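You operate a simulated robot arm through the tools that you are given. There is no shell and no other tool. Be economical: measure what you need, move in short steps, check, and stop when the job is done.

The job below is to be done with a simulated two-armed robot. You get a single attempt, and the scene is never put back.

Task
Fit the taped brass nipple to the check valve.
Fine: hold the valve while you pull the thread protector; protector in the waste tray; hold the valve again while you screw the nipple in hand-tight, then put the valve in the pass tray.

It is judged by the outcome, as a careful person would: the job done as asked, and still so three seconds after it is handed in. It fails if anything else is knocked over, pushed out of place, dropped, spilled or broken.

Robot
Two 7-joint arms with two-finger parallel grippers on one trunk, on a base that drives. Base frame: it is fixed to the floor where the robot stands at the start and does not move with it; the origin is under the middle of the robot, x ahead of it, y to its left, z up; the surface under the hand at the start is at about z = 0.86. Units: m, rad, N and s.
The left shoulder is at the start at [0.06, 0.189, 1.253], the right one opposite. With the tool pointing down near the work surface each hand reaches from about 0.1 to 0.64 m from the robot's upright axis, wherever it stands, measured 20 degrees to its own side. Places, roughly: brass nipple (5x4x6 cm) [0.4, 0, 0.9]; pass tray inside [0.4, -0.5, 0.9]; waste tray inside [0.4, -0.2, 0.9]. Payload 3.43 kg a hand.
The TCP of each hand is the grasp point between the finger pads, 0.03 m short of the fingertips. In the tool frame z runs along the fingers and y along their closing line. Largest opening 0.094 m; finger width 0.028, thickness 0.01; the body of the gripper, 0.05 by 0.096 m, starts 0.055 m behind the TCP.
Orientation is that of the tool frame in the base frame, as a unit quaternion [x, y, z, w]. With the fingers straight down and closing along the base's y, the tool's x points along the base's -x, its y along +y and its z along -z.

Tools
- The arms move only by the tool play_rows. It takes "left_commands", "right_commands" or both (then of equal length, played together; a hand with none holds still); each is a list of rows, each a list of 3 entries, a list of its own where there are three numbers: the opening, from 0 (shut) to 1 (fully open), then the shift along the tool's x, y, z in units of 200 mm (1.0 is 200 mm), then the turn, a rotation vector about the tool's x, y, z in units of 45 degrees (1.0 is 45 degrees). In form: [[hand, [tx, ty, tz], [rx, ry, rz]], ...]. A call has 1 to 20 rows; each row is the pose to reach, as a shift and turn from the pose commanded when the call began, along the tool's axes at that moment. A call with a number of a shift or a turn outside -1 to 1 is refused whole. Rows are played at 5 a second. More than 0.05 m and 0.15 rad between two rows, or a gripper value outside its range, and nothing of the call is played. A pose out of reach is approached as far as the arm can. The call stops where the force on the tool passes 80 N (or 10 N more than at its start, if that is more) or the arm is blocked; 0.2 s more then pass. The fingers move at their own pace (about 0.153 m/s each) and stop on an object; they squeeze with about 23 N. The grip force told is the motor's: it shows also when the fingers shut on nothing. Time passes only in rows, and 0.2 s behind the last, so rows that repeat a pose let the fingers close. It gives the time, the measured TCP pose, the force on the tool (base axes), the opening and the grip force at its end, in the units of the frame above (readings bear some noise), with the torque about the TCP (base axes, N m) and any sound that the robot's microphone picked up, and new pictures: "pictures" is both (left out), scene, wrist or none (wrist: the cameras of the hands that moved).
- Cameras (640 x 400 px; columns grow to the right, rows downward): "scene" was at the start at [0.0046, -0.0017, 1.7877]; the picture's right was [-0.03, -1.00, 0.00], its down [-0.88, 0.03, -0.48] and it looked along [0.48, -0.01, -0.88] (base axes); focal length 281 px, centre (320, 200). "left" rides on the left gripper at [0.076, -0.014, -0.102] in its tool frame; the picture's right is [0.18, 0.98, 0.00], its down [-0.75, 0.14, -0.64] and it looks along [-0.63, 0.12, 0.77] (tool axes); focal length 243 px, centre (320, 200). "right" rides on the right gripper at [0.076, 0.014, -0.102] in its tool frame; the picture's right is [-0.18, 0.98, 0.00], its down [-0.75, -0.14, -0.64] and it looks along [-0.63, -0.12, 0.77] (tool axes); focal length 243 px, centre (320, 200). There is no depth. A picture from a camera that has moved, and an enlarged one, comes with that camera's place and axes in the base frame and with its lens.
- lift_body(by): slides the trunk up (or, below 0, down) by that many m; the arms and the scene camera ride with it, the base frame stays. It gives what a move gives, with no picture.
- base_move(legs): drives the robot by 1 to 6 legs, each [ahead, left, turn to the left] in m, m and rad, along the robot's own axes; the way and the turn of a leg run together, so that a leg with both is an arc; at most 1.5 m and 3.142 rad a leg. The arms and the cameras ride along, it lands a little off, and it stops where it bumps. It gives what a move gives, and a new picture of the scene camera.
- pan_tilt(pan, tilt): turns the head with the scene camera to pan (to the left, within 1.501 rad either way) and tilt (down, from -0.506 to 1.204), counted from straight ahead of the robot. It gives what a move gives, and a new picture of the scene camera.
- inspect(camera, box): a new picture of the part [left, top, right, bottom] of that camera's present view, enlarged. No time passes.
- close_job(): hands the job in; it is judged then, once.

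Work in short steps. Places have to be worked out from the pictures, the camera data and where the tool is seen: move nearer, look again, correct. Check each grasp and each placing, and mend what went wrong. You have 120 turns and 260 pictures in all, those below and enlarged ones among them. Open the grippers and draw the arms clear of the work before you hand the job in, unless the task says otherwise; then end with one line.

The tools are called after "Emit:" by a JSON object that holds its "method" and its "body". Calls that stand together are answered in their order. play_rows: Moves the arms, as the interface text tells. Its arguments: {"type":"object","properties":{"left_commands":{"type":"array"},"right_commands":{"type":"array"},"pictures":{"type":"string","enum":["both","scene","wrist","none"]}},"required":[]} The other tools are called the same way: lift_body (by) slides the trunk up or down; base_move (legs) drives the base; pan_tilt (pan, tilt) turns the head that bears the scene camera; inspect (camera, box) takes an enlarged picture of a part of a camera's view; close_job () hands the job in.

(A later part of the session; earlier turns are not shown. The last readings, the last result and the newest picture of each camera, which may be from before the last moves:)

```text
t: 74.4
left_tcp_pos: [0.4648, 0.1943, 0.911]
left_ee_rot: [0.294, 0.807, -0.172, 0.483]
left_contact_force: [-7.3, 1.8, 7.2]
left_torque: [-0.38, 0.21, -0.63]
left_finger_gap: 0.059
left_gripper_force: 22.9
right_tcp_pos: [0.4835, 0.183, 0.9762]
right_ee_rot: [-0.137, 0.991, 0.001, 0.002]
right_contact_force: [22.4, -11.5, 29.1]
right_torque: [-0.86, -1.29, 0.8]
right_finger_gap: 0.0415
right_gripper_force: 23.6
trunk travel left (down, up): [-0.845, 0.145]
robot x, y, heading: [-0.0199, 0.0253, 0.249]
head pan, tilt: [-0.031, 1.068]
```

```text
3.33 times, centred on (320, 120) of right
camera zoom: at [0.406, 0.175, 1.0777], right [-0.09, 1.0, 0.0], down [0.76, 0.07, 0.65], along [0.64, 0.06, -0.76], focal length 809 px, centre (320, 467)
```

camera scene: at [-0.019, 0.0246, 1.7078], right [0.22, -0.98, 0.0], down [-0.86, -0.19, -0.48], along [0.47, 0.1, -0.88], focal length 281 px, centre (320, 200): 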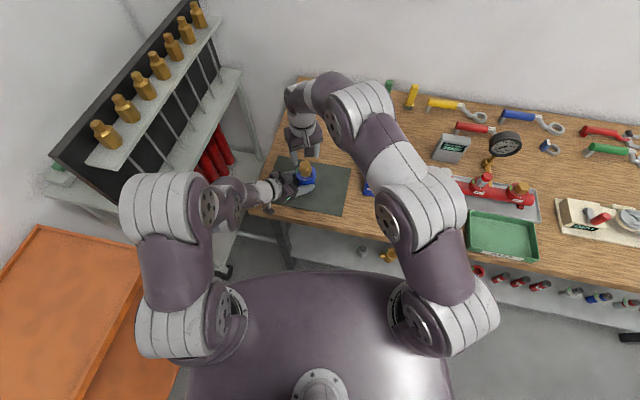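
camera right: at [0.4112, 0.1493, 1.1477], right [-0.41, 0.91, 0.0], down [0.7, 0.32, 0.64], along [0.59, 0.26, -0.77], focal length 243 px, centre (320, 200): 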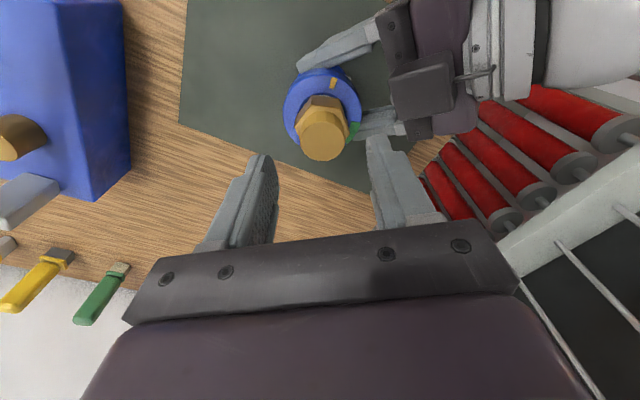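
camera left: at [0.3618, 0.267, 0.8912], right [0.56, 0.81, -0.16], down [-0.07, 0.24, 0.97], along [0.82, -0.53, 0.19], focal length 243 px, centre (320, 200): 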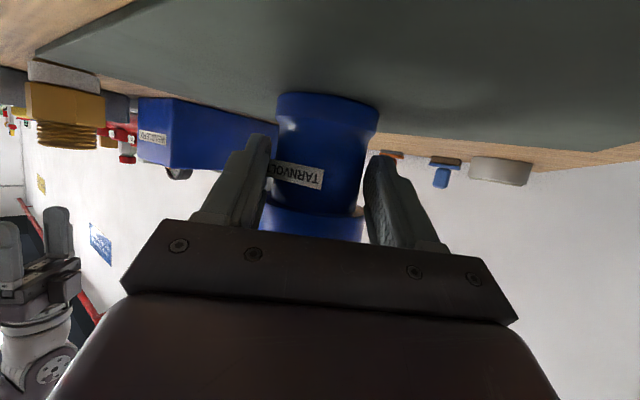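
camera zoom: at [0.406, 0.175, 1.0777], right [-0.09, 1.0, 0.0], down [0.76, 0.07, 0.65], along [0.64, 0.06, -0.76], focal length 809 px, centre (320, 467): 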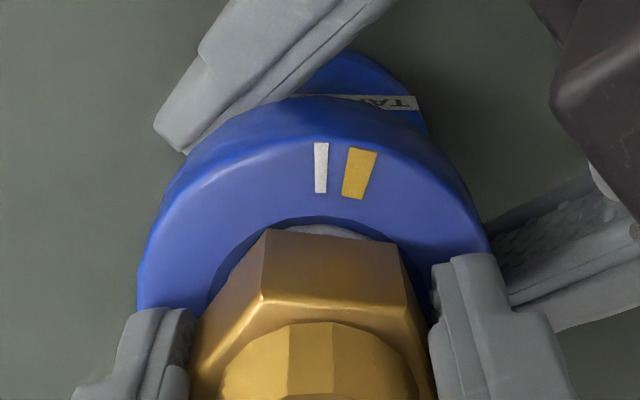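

Index now ~15° past white with a torque of ~0.8 N·m: it's becoming snug, and resistance began right at the white tick. One more re-grip and slow turn to confirm it's hand-tight.

Emit:
{"method": "play_rows", "body": {"right_commands": [[0.5, [0, 0, -0.01], [0, 0, 0]], [0.6, [0, 0, -0.01], [0, 0, -0.14]], [0.5, [0, 0, -0.01], [0, 0, -0.28]], [0.0, [0, 0, -0.01], [0, 0, -0.28]], [0.0, [0, 0, -0.01], [0, 0, -0.28]], [0.0, [0, 0, -0.003], [0, 0, -0.28]], [0.0, [0, 0, -0.002], [0, 0, -0.25]], [0.0, [0, 0, -0.002], [0, 0, -0.22]], [0.0, [0, 0, -0.002], [0, 0, -0.19]], [0.0, [0, 0, -0.002], [0, 0, -0.16]], [0.0, [0, 0, -0.002], [0, 0, -0.13]], [0.0, [0, 0, -0.002], [0, 0, -0.1]], [0.0, [0, 0, -0.002], [0, 0, -0.07]]], "pictures": "none"}}

Emit:
{"method": "inspect", "body": {"camera": "right", "box": [240, 60, 400, 180]}}

Emit:
{"method": "inspect", "body": {"camera": "scene", "box": [270, 140, 350, 190]}}

```text
t: 77.2
left_tcp_pos: [0.4657, 0.1959, 0.9095]
left_ee_rot: [0.294, 0.807, -0.172, 0.482]
left_contact_force: [-14.8, 12.9, 2.1]
left_torque: [-0.47, 0.18, -0.29]
left_finger_gap: 0.0589
left_gripper_force: 23.2
right_tcp_pos: [0.4817, 0.1827, 0.9765]
right_ee_rot: [-0.163, 0.987, 0.0, 0.002]
right_contact_force: [11.9, -14.6, 17.9]
right_torque: [-0.56, -0.52, 0.43]
right_finger_gap: 0.0402
right_gripper_force: 23.4
trunk travel left (down, up): [-0.845, 0.145]
robot x, y, heading: [-0.0229, 0.0239, 0.249]
head pan, tilt: [-0.031, 1.068]
```

```text
3.33 times, centred on (320, 120) of right
camera zoom: at [0.4053, 0.1715, 1.0775], right [-0.14, 0.99, 0.0], down [0.76, 0.11, 0.64], along [0.64, 0.09, -0.76], focal length 809 px, centre (320, 467)
```

zoom: 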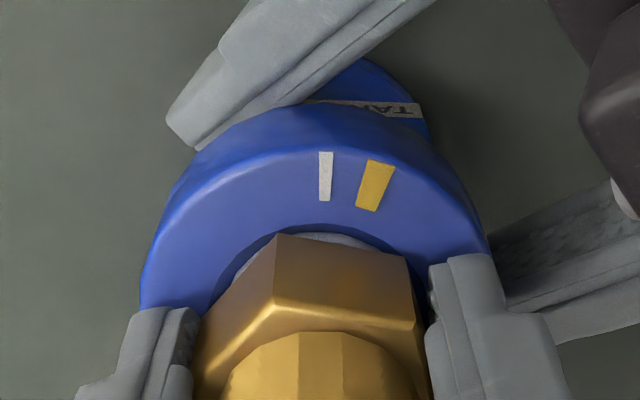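

```text
8.00 times, centred on (310, 165) of scene
camera zoom: at [-0.0195, 0.0237, 1.7078], right [0.22, -0.98, 0.0], down [-0.86, -0.19, -0.48], along [0.47, 0.1, -0.88], focal length 2247 px, centre (400, 480)
```

zoom: 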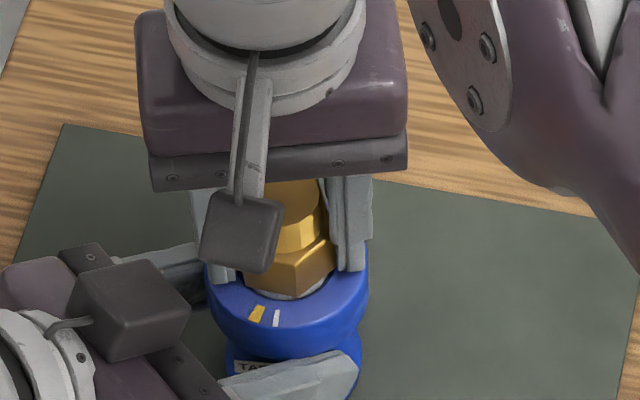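

It keeps advancing ~6° per stroke at roughly constant torque, so it isn't bottomed and should go on to the green zone. I'll try a quick ratchet: open/close in place (reseats the flats), then small 6° increments.

Emit:
{"method": "play_rows", "body": {"right_commands": [[0.55, [0, 0, -0.003], [0, 0, 0]], [0, [0, 0, -0.003], [0, 0, 0]], [0, [0, 0, 0], [0, 0, 0]], [0, [0, 0, 0], [0, 0, 0.06]], [0, [0, 0, 0], [0, 0, 0.12]], [0.55, [0, 0, -0.003], [0, 0, 0.12]], [0, [0, 0, -0.003], [0, 0, 0.12]], [0, [0, 0, 0], [0, 0, 0.12]], [0, [0, 0, 0], [0, 0, 0.18]], [0, [0, 0, 0], [0, 0, 0.24]]], "pictures": "none"}}

Emit:
{"method": "inspect", "body": {"camera": "right", "box": [240, 60, 400, 180]}}

```text
t: 79.4
left_tcp_pos: [0.4662, 0.1965, 0.9104]
left_ee_rot: [0.294, 0.808, -0.171, 0.482]
left_contact_force: [-5.6, -0.5, 4.1]
left_torque: [0.12, 0.4, -0.66]
left_finger_gap: 0.0586
left_gripper_force: 23.1
right_tcp_pos: [0.4825, 0.1823, 0.976]
right_ee_rot: [-0.071, 0.997, 0.001, 0.001]
right_contact_force: [6.7, -3.7, 19.7]
right_torque: [-0.82, -0.22, 0.56]
right_finger_gap: 0.0421
right_gripper_force: 23.2
trunk travel left (down, up): [-0.845, 0.145]
robot x, y, heading: [-0.0167, 0.0229, 0.245]
head pan, tilt: [-0.031, 1.068]
```

```text
3.33 times, centred on (320, 120) of right
camera zoom: at [0.4047, 0.1859, 1.0775], right [0.04, 1.0, 0.0], down [0.76, -0.03, 0.64], along [0.64, -0.03, -0.76], focal length 809 px, centre (320, 467)
```

zoom: 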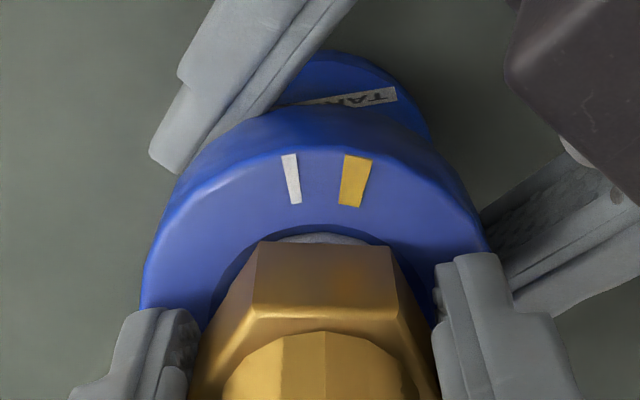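

Advancing ~6° per stroke (now ≈27° past white). I'll chain aligned re-grips: three strokes in one call.

Emit:
{"method": "play_rows", "body": {"right_commands": [[0.55, [0, 0, -0.005], [0, 0, 0]], [0.55, [0, 0, -0.005], [0, 0, -0.15]], [0.5, [0, 0, -0.005], [0, 0, -0.3]], [0, [0, 0, -0.005], [0, 0, -0.3]], [0, [0, 0, 0], [0, 0, -0.3]], [0, [0, 0, 0], [0, 0, -0.21]], [0, [0, 0, 0], [0, 0, -0.12]], [0, [0, 0, 0], [0, 0, -0.03]], [0.55, [0, 0, -0.005], [0, 0, -0.03]], [0.5, [0, 0, -0.005], [0, 0, -0.165]], [0, [0, 0, -0.005], [0, 0, -0.165]], [0, [0, 0, 0], [0, 0, -0.165]], [0, [0, 0, 0], [0, 0, -0.075]], [0, [0, 0, 0], [0, 0, 0.015]], [0, [0, 0, 0], [0, 0, 0.1]], [0.55, [0, 0, -0.005], [0, 0, 0.1]], [0.5, [0, 0, -0.005], [0, 0, -0.03]], [0, [0, 0, -0.005], [0, 0, -0.03]], [0, [0, 0, -0.005], [0, 0, -0.03]]], "pictures": "none"}}

Emit:
{"method": "inspect", "body": {"camera": "right", "box": [240, 60, 400, 180]}}

Emit:
{"method": "inspect", "body": {"camera": "scene", "box": [270, 140, 350, 190]}}

```text
t: 83.4
left_tcp_pos: [0.4654, 0.1968, 0.9108]
left_ee_rot: [0.294, 0.807, -0.173, 0.482]
left_contact_force: [-1.9, -4.1, 0.0]
left_torque: [-0.16, 0.05, -0.14]
left_finger_gap: 0.0577
left_gripper_force: 23.7
right_tcp_pos: [0.4799, 0.1827, 0.9762]
right_ee_rot: [-0.083, 0.997, 0.0, 0.001]
right_contact_force: [-4.2, 4.3, 11.1]
right_torque: [0.32, 0.27, 0.03]
right_finger_gap: 0.0422
right_gripper_force: 22.7
trunk travel left (down, up): [-0.845, 0.145]
robot x, y, heading: [-0.0195, 0.0246, 0.253]
head pan, tilt: [-0.031, 1.068]
```

```text
3.33 times, centred on (320, 120) of right
camera zoom: at [0.4033, 0.1848, 1.0776], right [0.02, 1.0, 0.0], down [0.77, -0.01, 0.64], along [0.64, -0.01, -0.77], focal length 809 px, centre (320, 467)
```

zoom: 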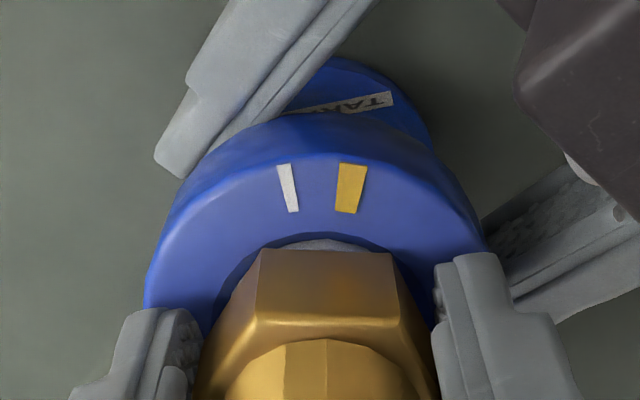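

```text
8.00 times, centred on (310, 165) of scene
camera zoom: at [-0.019, 0.0246, 1.7077], right [0.22, -0.98, 0.0], down [-0.86, -0.19, -0.48], along [0.47, 0.1, -0.88], focal length 2247 px, centre (400, 480)
```

zoom: 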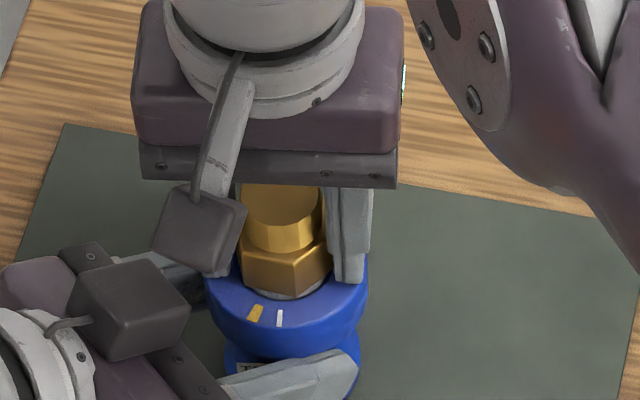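

No further advance in those strokes (still ≈27° past white). I make one carefully aligned stroke with firmer down-force to test whether it's truly tight.

Emit:
{"method": "play_rows", "body": {"right_commands": [[0.55, [0, 0, -0.008], [0, 0, 0]], [0.55, [0, 0.004, -0.008], [0, 0, -0.12]], [0.55, [0, 0.004, -0.008], [0, 0, -0.24]], [0.55, [0, 0.004, -0.008], [0, 0, -0.35]], [0.3, [0, 0.004, -0.008], [0, 0, -0.35]], [0, [0, 0.004, -0.008], [0, 0, -0.35]], [0, [0, 0.004, 0], [0, 0, -0.35]], [0, [0, 0.004, 0.008], [0, 0, -0.35]], [0, [0, 0.004, 0.008], [0, 0, -0.31]], [0, [0, 0.004, 0.008], [0, 0, -0.27]], [0, [0, 0.004, 0.008], [0, 0, -0.23]], [0, [0, 0.004, 0.008], [0, 0, -0.19]]], "pictures": "none"}}

Emit:
{"method": "inspect", "body": {"camera": "right", "box": [240, 60, 400, 180]}}

```text
t: 86.0
left_tcp_pos: [0.4649, 0.1976, 0.9108]
left_ee_rot: [0.293, 0.808, -0.171, 0.482]
left_contact_force: [5.9, 16.0, -11.5]
left_torque: [0.23, 0.19, 0.01]
left_finger_gap: 0.0581
left_gripper_force: 23.1
right_tcp_pos: [0.4826, 0.184, 0.9776]
right_ee_rot: [-0.155, 0.988, 0.001, 0.003]
right_contact_force: [1.0, -15.0, 45.0]
right_torque: [-0.73, 0.01, 0.24]
right_finger_gap: 0.0388
right_gripper_force: 23.0
trunk travel left (down, up): [-0.845, 0.145]
robot x, y, heading: [-0.0184, 0.0259, 0.253]
head pan, tilt: [-0.031, 1.068]
```

```text
3.33 times, centred on (320, 120) of right
camera zoom: at [0.4059, 0.1741, 1.078], right [-0.13, 0.99, 0.0], down [0.76, 0.1, 0.65], along [0.64, 0.08, -0.76], focal length 809 px, centre (320, 467)
```

zoom: 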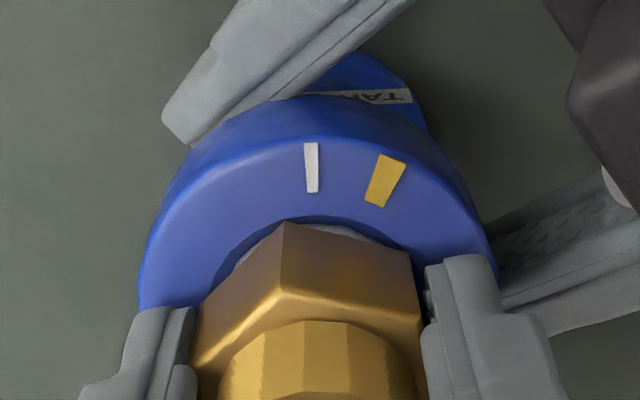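

With firmer down-force it followed well (now ≈32°, gap 0.0388). Continue the same stroke.

Emit:
{"method": "play_rows", "body": {"right_commands": [[0, [0, 0, 0], [0, 0, 0.04]], [0, [0, 0, 0.001], [0, 0, 0.08]], [0, [0, 0, 0.001], [0, 0, 0.12]], [0, [0, 0, 0.002], [0, 0, 0.16]], [0, [0, 0, 0.002], [0, 0, 0.2]], [0, [0, 0, 0.002], [0, 0, 0.24]]], "pictures": "none"}}

Emit:
{"method": "inspect", "body": {"camera": "right", "box": [240, 60, 400, 180]}}

```text
t: 87.4
left_tcp_pos: [0.4646, 0.1945, 0.9105]
left_ee_rot: [0.294, 0.808, -0.171, 0.482]
left_contact_force: [10.0, 17.8, -12.7]
left_torque: [-0.54, 0.79, 0.03]
left_finger_gap: 0.0587
left_gripper_force: 22.9
right_tcp_pos: [0.4828, 0.1824, 0.9766]
right_ee_rot: [-0.061, 0.998, 0.002, 0.002]
right_contact_force: [5.2, -25.0, 58.0]
right_torque: [-1.2, -0.28, 0.32]
right_finger_gap: 0.0388
right_gripper_force: 23.1
trunk travel left (down, up): [-0.845, 0.145]
robot x, y, heading: [-0.0217, 0.025, 0.25]
head pan, tilt: [-0.031, 1.068]
```

```text
3.33 times, centred on (320, 120) of right
camera zoom: at [0.405, 0.1875, 1.078], right [0.06, 1.0, 0.0], down [0.76, -0.05, 0.65], along [0.64, -0.04, -0.76], focal length 809 px, centre (320, 467)
```

zoom: 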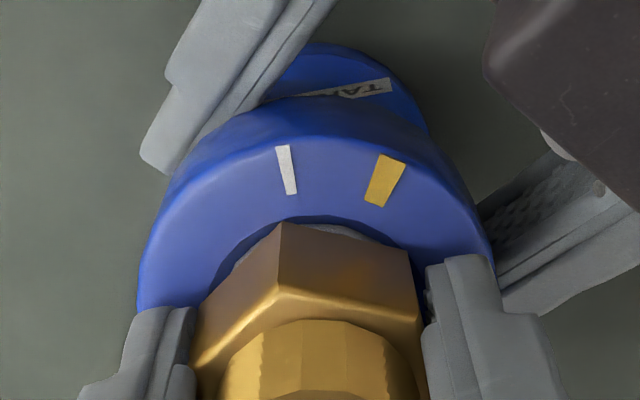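

Now it follows fully (≈42° past white) with the firm down-force. Continue 27° more, relieving the side load.

Emit:
{"method": "play_rows", "body": {"right_commands": [[0, [0, -0.004, -0.001], [0, 0, 0.04]], [0, [0, -0.005, -0.001], [0, 0, 0.1]], [0, [0, -0.005, 0], [0, 0, 0.16]], [0, [0, -0.005, 0], [0, 0, 0.22]], [0, [0, -0.005, 0], [0, 0, 0.28]], [0, [0, -0.005, 0.001], [0, 0, 0.34]], [0, [0, -0.005, 0.001], [0, 0, 0.4]], [0, [0, -0.005, 0.001], [0, 0, 0.46]], [0, [0, -0.005, 0.002], [0, 0, 0.52]], [0, [0, -0.005, 0.002], [0, 0, 0.6]]], "pictures": "none"}}

Emit:
{"method": "inspect", "body": {"camera": "right", "box": [240, 60, 400, 180]}}

Emit:
{"method": "inspect", "body": {"camera": "scene", "box": [270, 140, 350, 190]}}

```text
t: 89.6
left_tcp_pos: [0.4626, 0.1946, 0.9116]
left_ee_rot: [0.294, 0.807, -0.172, 0.483]
left_contact_force: [-7.5, 4.2, -6.2]
left_torque: [-0.62, 0.94, -0.67]
left_finger_gap: 0.0595
left_gripper_force: 22.6
right_tcp_pos: [0.4806, 0.1798, 0.9768]
right_ee_rot: [0.173, 0.985, 0.002, 0.002]
right_contact_force: [8.7, -20.4, 48.2]
right_torque: [-1.67, -0.11, 1.07]
right_finger_gap: 0.0415
right_gripper_force: 23.3
trunk travel left (down, up): [-0.845, 0.145]
robot x, y, heading: [-0.023, 0.0257, 0.251]
head pan, tilt: [-0.031, 1.068]
```

```text
3.33 times, centred on (320, 120) of right
camera zoom: at [0.4137, 0.2197, 1.0776], right [0.51, 0.86, 0.01], down [0.66, -0.39, 0.64], along [0.56, -0.32, -0.76], focal length 809 px, centre (320, 467)
```

zoom: 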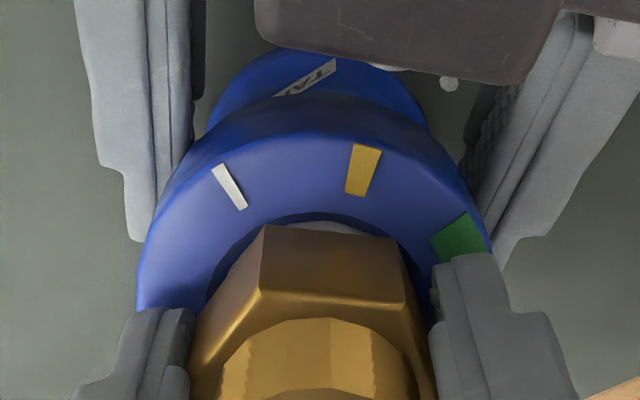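

```text
8.00 times, centred on (310, 165) of scene
camera zoom: at [-0.0216, 0.0199, 1.7078], right [0.22, -0.98, 0.0], down [-0.85, -0.19, -0.48], along [0.47, 0.11, -0.87], focal length 2247 px, centre (400, 480)
```

zoom: 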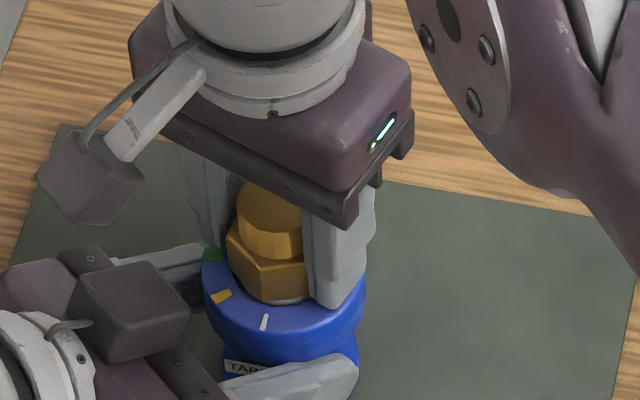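

Index is ~50° past white, about 50° short of the green centre; torque ~1.07 and slipped 13°. Re-grip aligned and stroke again with firm down-force.

Emit:
{"method": "play_rows", "body": {"right_commands": [[0.55, [0, 0, -0.012], [0, 0, 0]], [0.55, [0, 0, -0.012], [0, 0, -0.15]], [0.55, [0, 0, -0.012], [0, 0, -0.29]], [0.3, [0, 0, -0.012], [0, 0, -0.29]], [0, [0, 0, -0.012], [0, 0, -0.29]], [0, [0, 0, -0.004], [0, 0, -0.29]], [0, [0, 0, 0.003], [0, 0, -0.29]], [0, [0, 0, 0.005], [0, 0, -0.25]], [0, [0, 0, 0.005], [0, 0, -0.21]], [0, [0, 0, 0.005], [0, 0, -0.17]], [0, [0, 0, 0.005], [0, 0, -0.13]], [0, [0, 0, 0.005], [0, 0, -0.09]], [0, [0, 0, 0.005], [0, 0, -0.05]], [0, [0, 0, 0.005], [0, 0, -0.01]]], "pictures": "none"}}

Emit:
{"method": "inspect", "body": {"camera": "right", "box": [240, 60, 400, 180]}}

```text
t: 92.6
left_tcp_pos: [0.464, 0.1971, 0.9119]
left_ee_rot: [0.294, 0.807, -0.171, 0.483]
left_contact_force: [-1.1, 14.6, -5.1]
left_torque: [-0.35, 0.95, -0.38]
left_finger_gap: 0.0601
left_gripper_force: 22.9
right_tcp_pos: [0.481, 0.1818, 0.9757]
right_ee_rot: [0.168, 0.986, 0.002, 0.002]
right_contact_force: [6.9, -16.8, 53.8]
right_torque: [-1.07, -0.24, 0.68]
right_finger_gap: 0.0393
right_gripper_force: 22.7
trunk travel left (down, up): [-0.845, 0.145]
robot x, y, heading: [-0.0231, 0.0278, 0.248]
head pan, tilt: [-0.031, 1.068]
```

```text
3.33 times, centred on (320, 120) of right
camera zoom: at [0.4142, 0.2207, 1.0775], right [0.5, 0.87, 0.01], down [0.66, -0.39, 0.65], along [0.56, -0.32, -0.76], focal length 809 px, centre (320, 467)
```

zoom: 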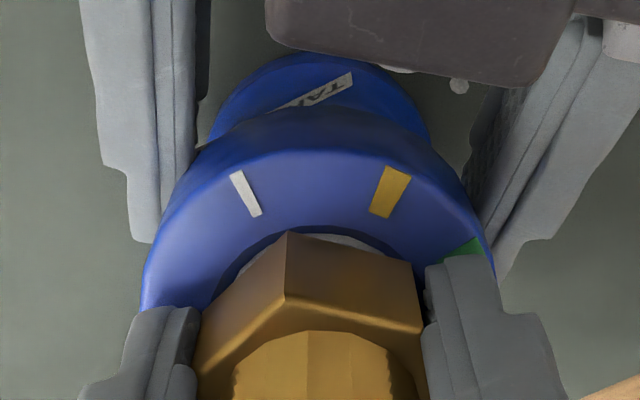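

≈54° past white, grip still nearly square. Continue this stroke 16° more.

Emit:
{"method": "play_rows", "body": {"right_commands": [[0, [0, -0.002, 0], [0, 0, 0.04]], [0, [0, -0.002, 0.001], [0, 0, 0.08]], [0, [0, -0.002, 0.001], [0, 0, 0.12]], [0, [0, -0.002, 0.002], [0, 0, 0.16]], [0, [0, -0.002, 0.002], [0, 0, 0.2]], [0, [0, -0.002, 0.002], [0, 0, 0.24]], [0, [0, -0.002, 0.002], [0, 0, 0.28]], [0, [0, -0.002, 0.002], [0, 0, 0.32]], [0, [0, -0.002, 0.002], [0, 0, 0.36]]], "pictures": "none"}}

Emit:
{"method": "inspect", "body": {"camera": "right", "box": [240, 60, 400, 180]}}

Emit:
{"method": "inspect", "body": {"camera": "scene", "box": [270, 140, 350, 190]}}

```text
t: 94.8
left_tcp_pos: [0.4654, 0.1938, 0.911]
left_ee_rot: [0.294, 0.807, -0.171, 0.484]
left_contact_force: [1.2, -5.0, 5.1]
left_torque: [-0.96, 0.33, -0.27]
left_finger_gap: 0.0613
left_gripper_force: 23.0
right_tcp_pos: [0.4833, 0.1781, 0.976]
right_ee_rot: [0.306, 0.952, 0.002, 0.003]
right_contact_force: [-4.5, -12.0, 20.0]
right_torque: [-0.3, 0.84, 0.61]
right_finger_gap: 0.0399
right_gripper_force: 22.7
trunk travel left (down, up): [-0.845, 0.145]
robot x, y, heading: [-0.0217, 0.0235, 0.251]
head pan, tilt: [-0.031, 1.068]
stopped in row 9 (right hand): the force on the tool passed its limit at 80 N (the readings are from after the stop); the commanded pose is now the measured one
```

```text
3.33 times, centred on (320, 120) of right
camera zoom: at [0.4287, 0.2351, 1.0776], right [0.72, 0.69, 0.01], down [0.53, -0.55, 0.65], along [0.45, -0.46, -0.76], focal length 809 px, centre (320, 467)
```

zoom: 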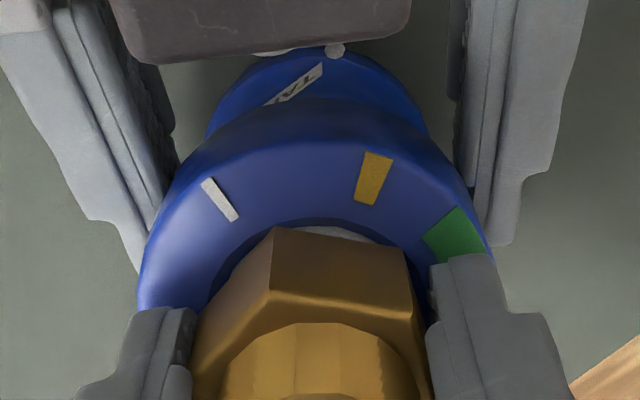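

```text
8.00 times, centred on (310, 165) of scene
camera zoom: at [-0.0208, 0.0211, 1.707], right [0.21, -0.98, 0.0], down [-0.85, -0.19, -0.48], along [0.47, 0.1, -0.88], focal length 2247 px, centre (400, 480)
```

zoom: 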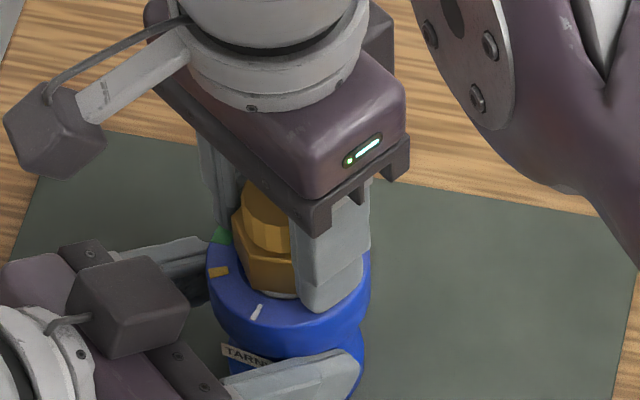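

≈58° past white, but now the valve is also slowly rotating in the left grip. I release the right hand, lift, and unwind its yaw toward the comfortable range while checking the left grip.

Emit:
{"method": "play_rows", "body": {"right_commands": [[0.55, [0, 0, 0], [0, 0, 0]], [0.6, [0, 0, -0.03], [0, 0, 0]], [0.6, [0, 0, -0.15], [0, 0, 0]], [0.6, [0, 0, -0.25], [0, 0, -0.15]], [0.6, [0, 0, -0.25], [0, 0, -0.33]], [0.6, [0, 0, -0.25], [0, 0, -0.5]], [0.6, [0, 0, -0.25], [0, 0, -0.67]], [0.6, [0, 0, -0.25], [0, 0, -0.84]], [0.6, [0, 0, -0.25], [0, 0, -1]], [0.6, [0, 0, -0.25], [0, 0, -1]]], "pictures": "none"}}

Emit:
{"method": "inspect", "body": {"camera": "scene", "box": [270, 140, 350, 190]}}

Emit:
{"method": "inspect", "body": {"camera": "left", "box": [200, 60, 440, 260]}}

Emit:
{"method": "inspect", "body": {"camera": "right", "box": [220, 60, 420, 200]}}

```text
t: 97.0
left_tcp_pos: [0.4671, 0.1983, 0.9094]
left_ee_rot: [0.293, 0.808, -0.171, 0.482]
left_contact_force: [-3.6, 0.2, 0.1]
left_torque: [-0.04, 0.4, -0.09]
left_finger_gap: 0.0586
left_gripper_force: 23.4
right_tcp_pos: [0.4846, 0.1823, 1.0245]
right_ee_rot: [-0.084, 0.996, 0.0, 0.003]
right_contact_force: [0.3, 0.7, -0.4]
right_torque: [-0.01, -0.03, -0.01]
right_finger_gap: 0.0566
right_gripper_force: 0.2
trunk travel left (down, up): [-0.845, 0.145]
robot x, y, heading: [-0.0213, 0.0258, 0.246]
head pan, tilt: [-0.031, 1.068]
```

```text
8.00 times, centred on (310, 165) of scene
camera zoom: at [-0.017, 0.0249, 1.7077], right [0.22, -0.98, 0.0], down [-0.86, -0.19, -0.48], along [0.47, 0.1, -0.88], focal length 2247 px, centre (400, 480)
```

zoom: 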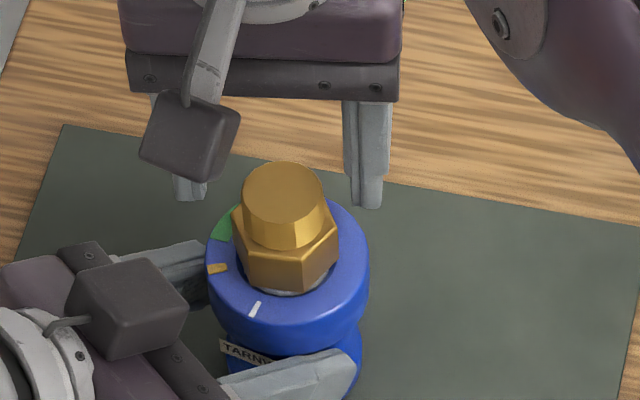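

```text
2.00 times, centred on (320, 160) of left
camera zoom: at [0.3617, 0.2672, 0.8914], right [0.56, 0.81, -0.16], down [-0.07, 0.24, 0.97], along [0.83, -0.53, 0.19], focal length 485 px, centre (320, 280)
```

zoom: 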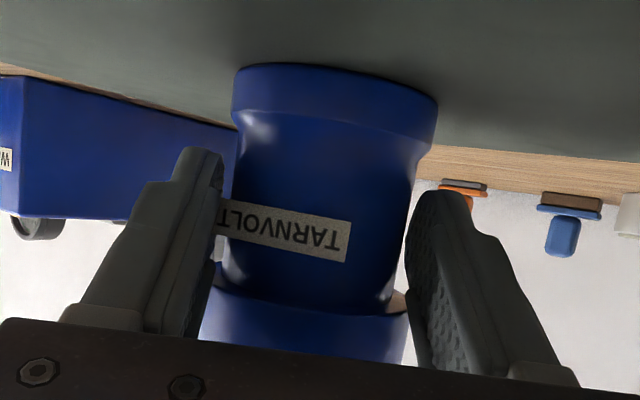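

```text
2.86 times, centred on (320, 130) of right
camera zoom: at [0.4062, 0.1844, 1.1257], right [0.02, 1.0, 0.0], down [0.76, -0.01, 0.65], along [0.65, -0.01, -0.76], focal length 693 px, centre (320, 400)
```

zoom: 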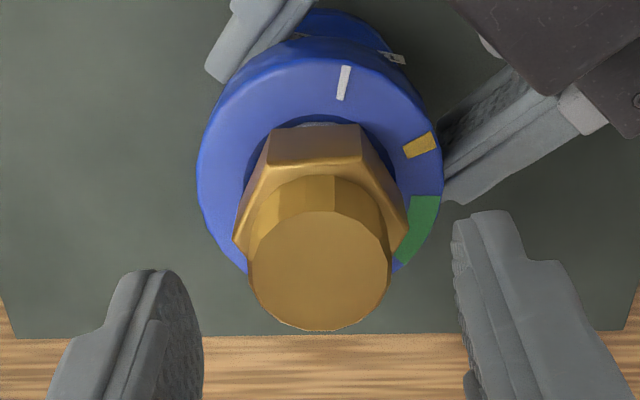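

Valve upright and well held. Index is ~75° past white; green starts ~104°. Hex flats match ψ≈31°, so I rotate, re-grip, press and stroke.

Emit:
{"method": "play_rows", "body": {"right_commands": [[0.6, [-0.004, 0, 0], [0, 0, -0.17]], [0.6, [-0.004, 0, 0], [0, 0, -0.34]], [0.6, [-0.004, 0, 0.08], [0, 0, -0.48]], [0.6, [-0.004, 0, 0.16], [0, 0, -0.48]], [0.6, [-0.004, 0, 0.215], [0, 0, -0.48]], [0.3, [-0.004, 0, 0.215], [0, 0, -0.48]], [0, [-0.004, 0, 0.215], [0, 0, -0.48]], [0, [-0.004, 0, 0.23], [0, 0, -0.48]], [0, [-0.004, 0, 0.245], [0, 0, -0.48]], [0, [-0.004, 0, 0.252], [0, 0, -0.44]], [0, [-0.004, 0, 0.252], [0, 0, -0.4]], [0, [-0.004, 0, 0.252], [0, 0, -0.36]], [0, [-0.004, 0, 0.252], [0, 0, -0.32]], [0, [-0.004, 0, 0.252], [0, 0, -0.28]]], "pictures": "none"}}

Emit:
{"method": "inspect", "body": {"camera": "right", "box": [240, 60, 400, 180]}}

```text
t: 100.0
left_tcp_pos: [0.4648, 0.1951, 0.9098]
left_ee_rot: [0.294, 0.808, -0.17, 0.481]
left_contact_force: [-5.6, 4.2, 1.0]
left_torque: [-0.45, -0.2, 0.02]
left_finger_gap: 0.0573
left_gripper_force: 22.9
right_tcp_pos: [0.4855, 0.1793, 0.9766]
right_ee_rot: [-0.191, 0.982, 0.001, 0.006]
right_contact_force: [14.7, -14.6, 35.7]
right_torque: [-0.48, -0.2, 0.13]
right_finger_gap: 0.0376
right_gripper_force: 23.0
trunk travel left (down, up): [-0.845, 0.145]
robot x, y, heading: [-0.019, 0.0243, 0.247]
head pan, tilt: [-0.031, 1.068]
```

```text
3.33 times, centred on (320, 120) of right
camera zoom: at [0.4087, 0.1647, 1.0775], right [-0.2, 0.98, 0.0], down [0.74, 0.15, 0.65], along [0.64, 0.13, -0.76], focal length 809 px, centre (320, 467)
```

zoom: 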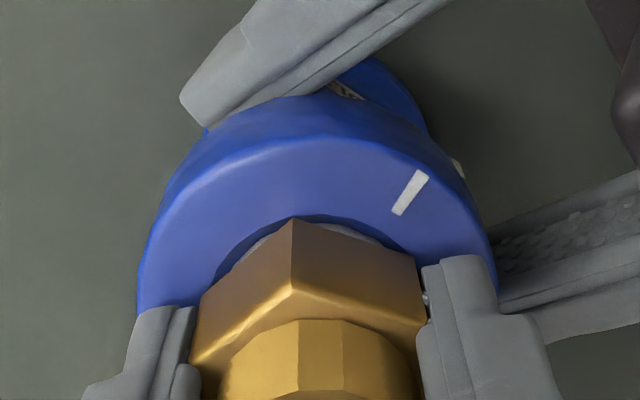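

Grip is square (0.0376), but the valve shares part of the turn. I continue with more down-force so the bench helps hold it.

Emit:
{"method": "play_rows", "body": {"right_commands": [[0, [0, 0, 0.008], [0, 0, 0]], [0, [0, 0, 0.01], [0, 0, 0.04]], [0, [0, 0, 0.01], [0, 0, 0.08]], [0, [0, 0, 0.01], [0, 0, 0.12]], [0, [0, 0, 0.01], [0, 0, 0.16]], [0, [0, 0, 0.01], [0, 0, 0.2]], [0, [0, 0, 0.01], [0, 0, 0.24]], [0, [0, 0, 0.01], [0, 0, 0.28]], [0, [0, 0, 0.01], [0, 0, 0.32]], [0, [0, 0, 0.01], [0, 0, 0.36]], [0, [0, 0, 0.01], [0, 0, 0.4]], [0, [0, 0, 0.01], [0, 0, 0.44]]], "pictures": "none"}}

Emit:
{"method": "inspect", "body": {"camera": "right", "box": [240, 60, 400, 180]}}

Emit:
{"method": "inspect", "body": {"camera": "scene", "box": [270, 140, 350, 190]}}

```text
t: 102.6
left_tcp_pos: [0.464, 0.1951, 0.9106]
left_ee_rot: [0.294, 0.808, -0.17, 0.482]
left_contact_force: [-19.4, 11.1, -13.9]
left_torque: [0.38, -0.61, -0.78]
left_finger_gap: 0.0578
left_gripper_force: 22.6
right_tcp_pos: [0.486, 0.179, 0.9763]
right_ee_rot: [-0.02, 1.0, 0.002, 0.008]
right_contact_force: [23.4, -28.6, 52.8]
right_torque: [-1.91, -0.12, 0.87]
right_finger_gap: 0.0405
right_gripper_force: 22.9
trunk travel left (down, up): [-0.845, 0.145]
robot x, y, heading: [-0.0186, 0.0269, 0.252]
head pan, tilt: [-0.031, 1.068]
```

```text
3.33 times, centred on (320, 120) of right
camera zoom: at [0.4079, 0.1905, 1.0773], right [0.14, 0.99, 0.01], down [0.75, -0.11, 0.65], along [0.65, -0.09, -0.76], focal length 809 px, centre (320, 467)
```

zoom: 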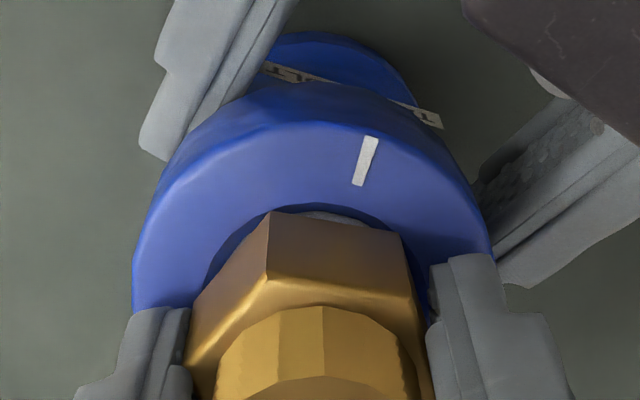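

```text
8.00 times, centred on (310, 165) of scene
camera zoom: at [-0.0205, 0.019, 1.7078], right [0.21, -0.98, 0.0], down [-0.85, -0.19, -0.48], along [0.47, 0.11, -0.88], focal length 2247 px, centre (400, 480)
```

zoom: 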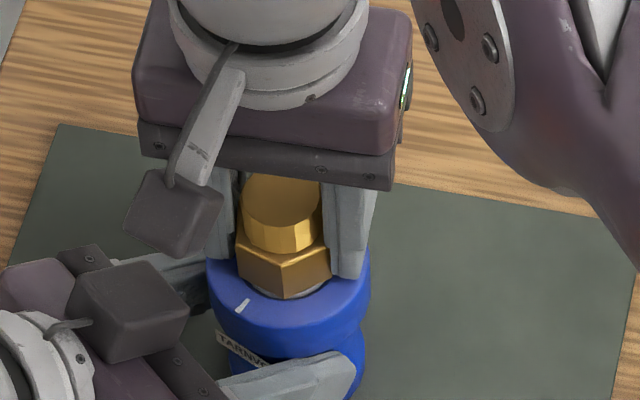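

By the angles the index is ≈89° past white now. Re-grip aligned (9° back) and stroke again, with firm press.

Emit:
{"method": "play_rows", "body": {"right_commands": [[0.55, [0, 0, -0.02], [0, 0, 0]], [0.55, [0, 0, -0.02], [0, 0, -0.1]], [0.55, [0, 0, -0.02], [0, 0, -0.2]], [0.3, [0, 0, -0.02], [0, 0, -0.2]], [0, [0, 0, -0.02], [0, 0, -0.2]], [0, [0, 0, -0.01], [0, 0, -0.2]], [0, [0, 0, -0.002], [0, 0, -0.2]], [0, [0, 0, 0.003], [0, 0, -0.16]], [0, [0, 0, 0.003], [0, 0, -0.12]], [0, [0, 0, 0.003], [0, 0, -0.08]], [0, [0, 0, 0.003], [0, 0, -0.04]], [0, [0, 0, 0.003], [0, 0, 0]], [0, [0, 0, 0.003], [0, 0, 0.04]], [0, [0, 0, 0.003], [0, 0, 0.08]], [0, [0, 0, 0.003], [0, 0, 0.12]], [0, [0, 0, 0.003], [0, 0, 0.16]], [0, [0, 0, 0.003], [0, 0, 0.2]]], "pictures": "none"}}

Emit:
{"method": "inspect", "body": {"camera": "right", "box": [240, 60, 400, 180]}}

Emit:
{"method": "inspect", "body": {"camera": "scene", "box": [270, 140, 350, 190]}}

```text
t: 106.2
left_tcp_pos: [0.4662, 0.1962, 0.9106]
left_ee_rot: [0.293, 0.808, -0.17, 0.483]
left_contact_force: [2.9, 36.6, -9.0]
left_torque: [0.3, -0.85, -0.08]
left_finger_gap: 0.0584
left_gripper_force: 23.7
right_tcp_pos: [0.4866, 0.1823, 0.9765]
right_ee_rot: [0.058, 0.998, 0.002, 0.008]
right_contact_force: [17.0, -32.7, 66.8]
right_torque: [-2.33, 0.07, 1.18]
right_finger_gap: 0.0417
right_gripper_force: 22.6
trunk travel left (down, up): [-0.845, 0.145]
robot x, y, heading: [-0.0194, 0.0237, 0.253]
head pan, tilt: [-0.031, 1.068]
```

```text
3.33 times, centred on (320, 120) of right
camera zoom: at [0.4109, 0.205, 1.0769], right [0.3, 0.95, 0.01], down [0.72, -0.23, 0.65], along [0.62, -0.19, -0.76], focal length 809 px, centre (320, 467)
```

zoom: 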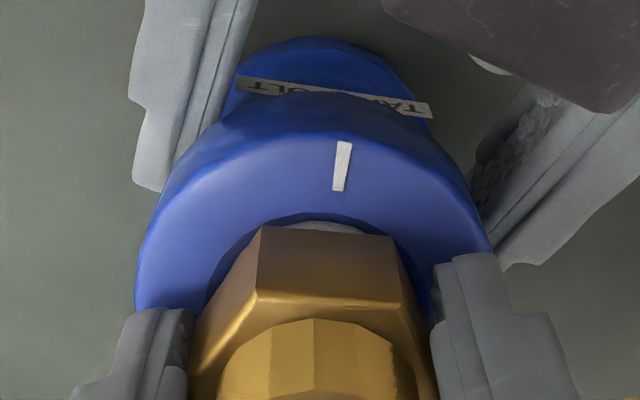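

```text
8.00 times, centred on (310, 165) of scene
camera zoom: at [-0.0194, 0.0231, 1.7079], right [0.21, -0.98, 0.0], down [-0.86, -0.19, -0.48], along [0.47, 0.1, -0.88], focal length 2247 px, centre (400, 480)
```

zoom: 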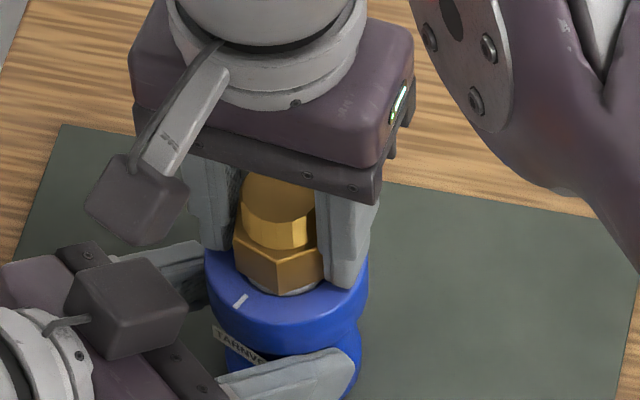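

Torque reached ~1.2 N·m with little gain. I open and lift to see exactly where the index is relative to green.

Emit:
{"method": "play_rows", "body": {"right_commands": [[0.55, [0, 0, -0.01], [0, 0, 0]], [0.6, [0, 0, -0.03], [0, 0, 0]], [0.6, [0, 0, -0.15], [0, 0, -0.1]], [0.6, [0, 0, -0.25], [0, 0, -0.25]], [0.6, [0, 0, -0.25], [0, 0, -0.4]], [0.6, [0, 0, -0.25], [0, 0, -0.4]]], "pictures": "none"}}

Emit:
{"method": "inspect", "body": {"camera": "right", "box": [220, 60, 420, 200]}}

Emit:
{"method": "inspect", "body": {"camera": "scene", "box": [270, 140, 350, 190]}}

```text
t: 107.6
left_tcp_pos: [0.4666, 0.1966, 0.9089]
left_ee_rot: [0.294, 0.808, -0.172, 0.481]
left_contact_force: [-3.3, -1.1, 4.5]
left_torque: [-0.45, -0.13, -0.19]
left_finger_gap: 0.0575
left_gripper_force: 22.6
right_tcp_pos: [0.4833, 0.1813, 1.0208]
right_ee_rot: [-0.099, 0.995, 0.0, 0.003]
right_contact_force: [0.2, -0.4, 0.7]
right_torque: [-0.01, -0.01, 0.03]
right_finger_gap: 0.0563
right_gripper_force: 0.1
trunk travel left (down, up): [-0.845, 0.145]
robot x, y, heading: [-0.0202, 0.0275, 0.246]
head pan, tilt: [-0.031, 1.068]
```

```text
2.86 times, centred on (320, 130) of right
camera zoom: at [0.4066, 0.1808, 1.1233], right [-0.01, 1.0, 0.0], down [0.76, 0.01, 0.65], along [0.65, 0.01, -0.76], focal length 693 px, centre (320, 400)
```

zoom: 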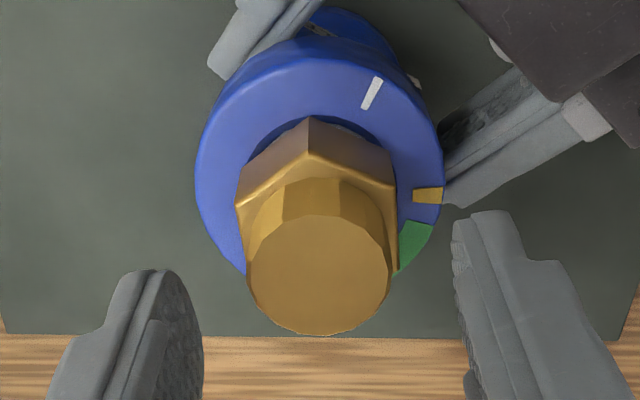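

```text
8.00 times, centred on (310, 165) of scene
camera zoom: at [-0.0176, 0.0242, 1.7077], right [0.21, -0.98, 0.0], down [-0.86, -0.19, -0.48], along [0.47, 0.1, -0.88], focal length 2247 px, centre (400, 480)
```

zoom: 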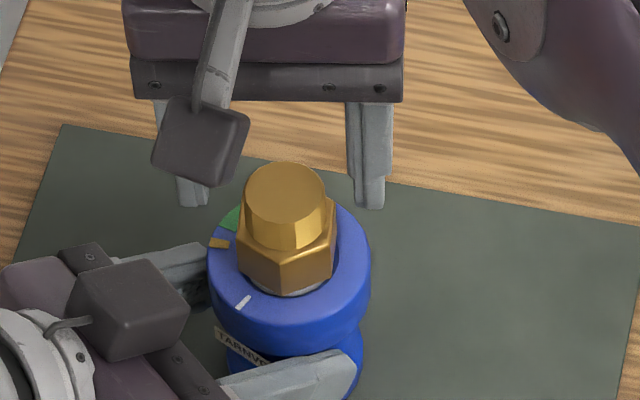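

Index is ~81° past white and ~14° short of the green edge. I re-centre on the nipple (≈(0.486, 0.1785)) to cut the side load, align to the flats and stroke again.

Emit:
{"method": "play_rows", "body": {"right_commands": [[0.6, [-0.0115, -0.0165, 0.1], [0, 0, 0.09]], [0.6, [-0.0115, -0.0165, 0.2], [0, 0, 0.09]], [0.3, [-0.0115, -0.0165, 0.2], [0, 0, 0.09]], [0, [-0.0115, -0.0165, 0.2], [0, 0, 0.09]], [0, [-0.0115, -0.0165, 0.215], [0, 0, 0.09]], [0, [-0.0115, -0.0165, 0.23], [0, 0, 0.09]], [0, [-0.0115, -0.0165, 0.237], [0, 0, 0.13]], [0, [-0.0115, -0.0165, 0.24], [0, 0, 0.17]], [0, [-0.0115, -0.0165, 0.24], [0, 0, 0.21]], [0, [-0.0115, -0.0165, 0.24], [0, 0, 0.25]], [0, [-0.0115, -0.0165, 0.24], [0, 0, 0.29]], [0, [-0.0115, -0.0165, 0.24], [0, 0, 0.33]], [0, [-0.0115, -0.0165, 0.24], [0, 0, 0.37]], [0, [-0.0115, -0.0165, 0.24], [0, 0, 0.41]]], "pictures": "none"}}

Emit:
{"method": "inspect", "body": {"camera": "right", "box": [240, 60, 400, 180]}}

```text
t: 110.6
left_tcp_pos: [0.4658, 0.1976, 0.9109]
left_ee_rot: [0.292, 0.808, -0.171, 0.483]
left_contact_force: [-1.9, 1.3, -6.7]
left_torque: [0.1, 0.27, -0.29]
left_finger_gap: 0.0584
left_gripper_force: 22.9
right_tcp_pos: [0.4893, 0.1797, 0.976]
right_ee_rot: [0.063, 0.998, 0.002, 0.005]
right_contact_force: [9.7, 2.6, 40.6]
right_torque: [-0.22, -0.09, 0.19]
right_finger_gap: 0.039
right_gripper_force: 23.2
trunk travel left (down, up): [-0.845, 0.145]
robot x, y, heading: [-0.0235, 0.0236, 0.245]
head pan, tilt: [-0.031, 1.068]
```

```text
3.33 times, centred on (320, 120) of right
camera zoom: at [0.4141, 0.2044, 1.0775], right [0.31, 0.95, 0.01], down [0.72, -0.24, 0.65], along [0.62, -0.19, -0.76], focal length 809 px, centre (320, 467)
```

zoom: 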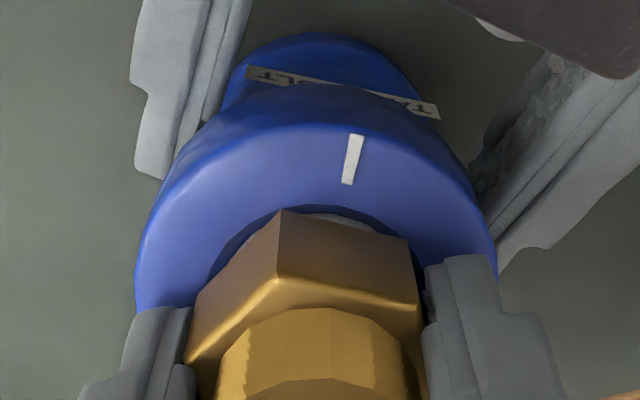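

Much cleaner: low side load and the grip is still square. Continue 22° in the same stroke.

Emit:
{"method": "play_rows", "body": {"right_commands": [[0, [-0.003, 0, 0.003], [0, 0, 0.04]], [0, [-0.003, 0, 0.004], [0, 0, 0.08]], [0, [-0.003, 0, 0.004], [0, 0, 0.12]], [0, [-0.003, 0, 0.004], [0, 0, 0.16]], [0, [-0.003, 0, 0.004], [0, 0, 0.2]], [0, [-0.003, 0, 0.004], [0, 0, 0.24]], [0, [-0.003, 0, 0.004], [0, 0, 0.28]], [0, [-0.003, 0, 0.004], [0, 0, 0.32]], [0, [-0.003, 0, 0.004], [0, 0, 0.36]], [0, [-0.003, 0, 0.004], [0, 0, 0.4]], [0, [-0.003, 0, 0.004], [0, 0, 0.44]], [0, [-0.003, 0, 0.004], [0, 0, 0.48]]], "pictures": "none"}}

Emit:
{"method": "inspect", "body": {"camera": "right", "box": [240, 60, 400, 180]}}

Emit:
{"method": "inspect", "body": {"camera": "scene", "box": [270, 140, 350, 190]}}

```text
t: 113.2
left_tcp_pos: [0.4648, 0.1921, 0.9114]
left_ee_rot: [0.294, 0.807, -0.171, 0.482]
left_contact_force: [-2.4, -0.2, -0.3]
left_torque: [-0.33, 0.35, -0.39]
left_finger_gap: 0.0592
left_gripper_force: 23.6
right_tcp_pos: [0.4866, 0.1745, 0.9765]
right_ee_rot: [0.249, 0.969, 0.005, 0.004]
right_contact_force: [8.7, -23.9, 51.5]
right_torque: [-1.62, 0.19, 0.83]
right_finger_gap: 0.0394
right_gripper_force: 22.8
trunk travel left (down, up): [-0.845, 0.145]
robot x, y, heading: [-0.0222, 0.0244, 0.25]
head pan, tilt: [-0.031, 1.068]
```

```text
3.33 times, centred on (320, 120) of right
camera zoom: at [0.4261, 0.2241, 1.0777], right [0.64, 0.77, 0.01], down [0.59, -0.49, 0.65], along [0.5, -0.4, -0.76], focal length 809 px, centre (320, 467)
```

zoom: 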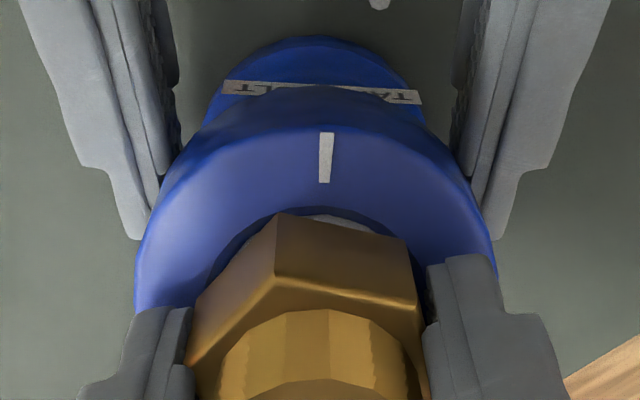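

```text
8.00 times, centred on (310, 165) of scene
camera zoom: at [-0.0219, 0.0171, 1.7078], right [0.21, -0.98, 0.0], down [-0.85, -0.19, -0.48], along [0.47, 0.11, -0.87], focal length 2247 px, centre (400, 480)
```

zoom: 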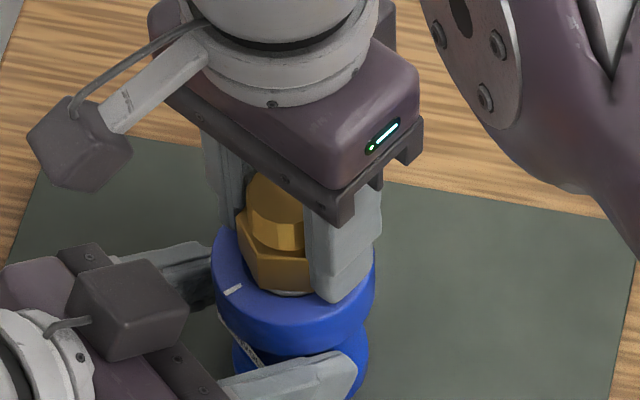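

By angle tracking the index is right at the green edge (≈95°). I release, unwind the yaw and look.

Emit:
{"method": "play_rows", "body": {"right_commands": [[0.55, [0, 0, -0.01], [0, 0, 0]], [0.6, [0, 0, -0.03], [0, 0, 0]], [0.6, [0, 0, -0.15], [0, 0, 0]], [0.6, [0, 0, -0.23], [0, 0, -0.16]], [0.6, [0, 0, -0.23], [0, 0, -0.33]], [0.6, [0, 0, -0.23], [0, 0, -0.5]], [0.6, [0, 0, -0.23], [0, 0, -0.67]], [0.6, [0, 0, -0.23], [0, 0, -0.84]], [0.6, [0, 0, -0.23], [0, 0, -1]], [0.6, [0, 0, -0.23], [0, 0, -1]]], "pictures": "none"}}

Emit:
{"method": "inspect", "body": {"camera": "right", "box": [220, 60, 420, 200]}}

Emit:
{"method": "inspect", "body": {"camera": "scene", "box": [270, 140, 350, 190]}}

```text
t: 115.4
left_tcp_pos: [0.4684, 0.1974, 0.9108]
left_ee_rot: [0.293, 0.807, -0.172, 0.483]
left_contact_force: [0.3, 4.1, 8.9]
left_torque: [-0.26, 0.0, 0.11]
left_finger_gap: 0.0588
left_gripper_force: 23.3
right_tcp_pos: [0.4884, 0.1795, 1.0179]
right_ee_rot: [-0.142, 0.99, 0.0, 0.003]
right_contact_force: [-0.7, 0.2, -0.8]
right_torque: [-0.02, 0.0, 0.03]
right_finger_gap: 0.0563
right_gripper_force: 0.0
trunk travel left (down, up): [-0.845, 0.145]
robot x, y, heading: [-0.02, 0.0229, 0.247]
head pan, tilt: [-0.031, 1.068]
```

```text
2.86 times, centred on (320, 130) of right
camera zoom: at [0.4104, 0.1726, 1.1195], right [-0.1, 0.99, 0.0], down [0.76, 0.08, 0.65], along [0.64, 0.06, -0.76], focal length 693 px, centre (320, 400)
```

zoom: 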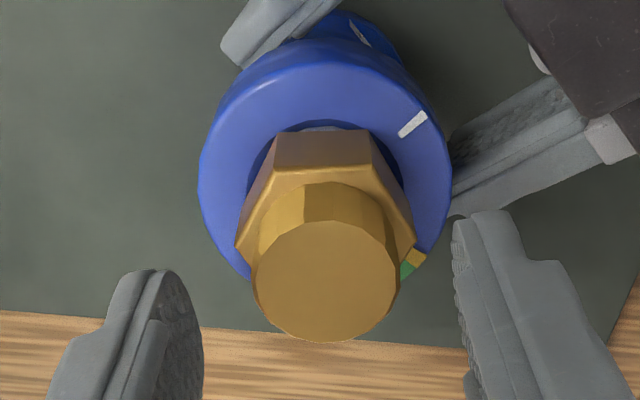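

```text
8.00 times, centred on (310, 165) of scene
camera zoom: at [-0.0173, 0.0254, 1.7078], right [0.22, -0.98, 0.0], down [-0.86, -0.19, -0.48], along [0.47, 0.1, -0.88], focal length 2247 px, centre (400, 480)
```

zoom: 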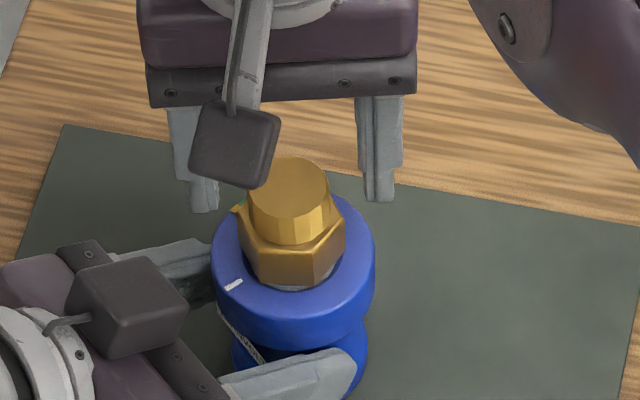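

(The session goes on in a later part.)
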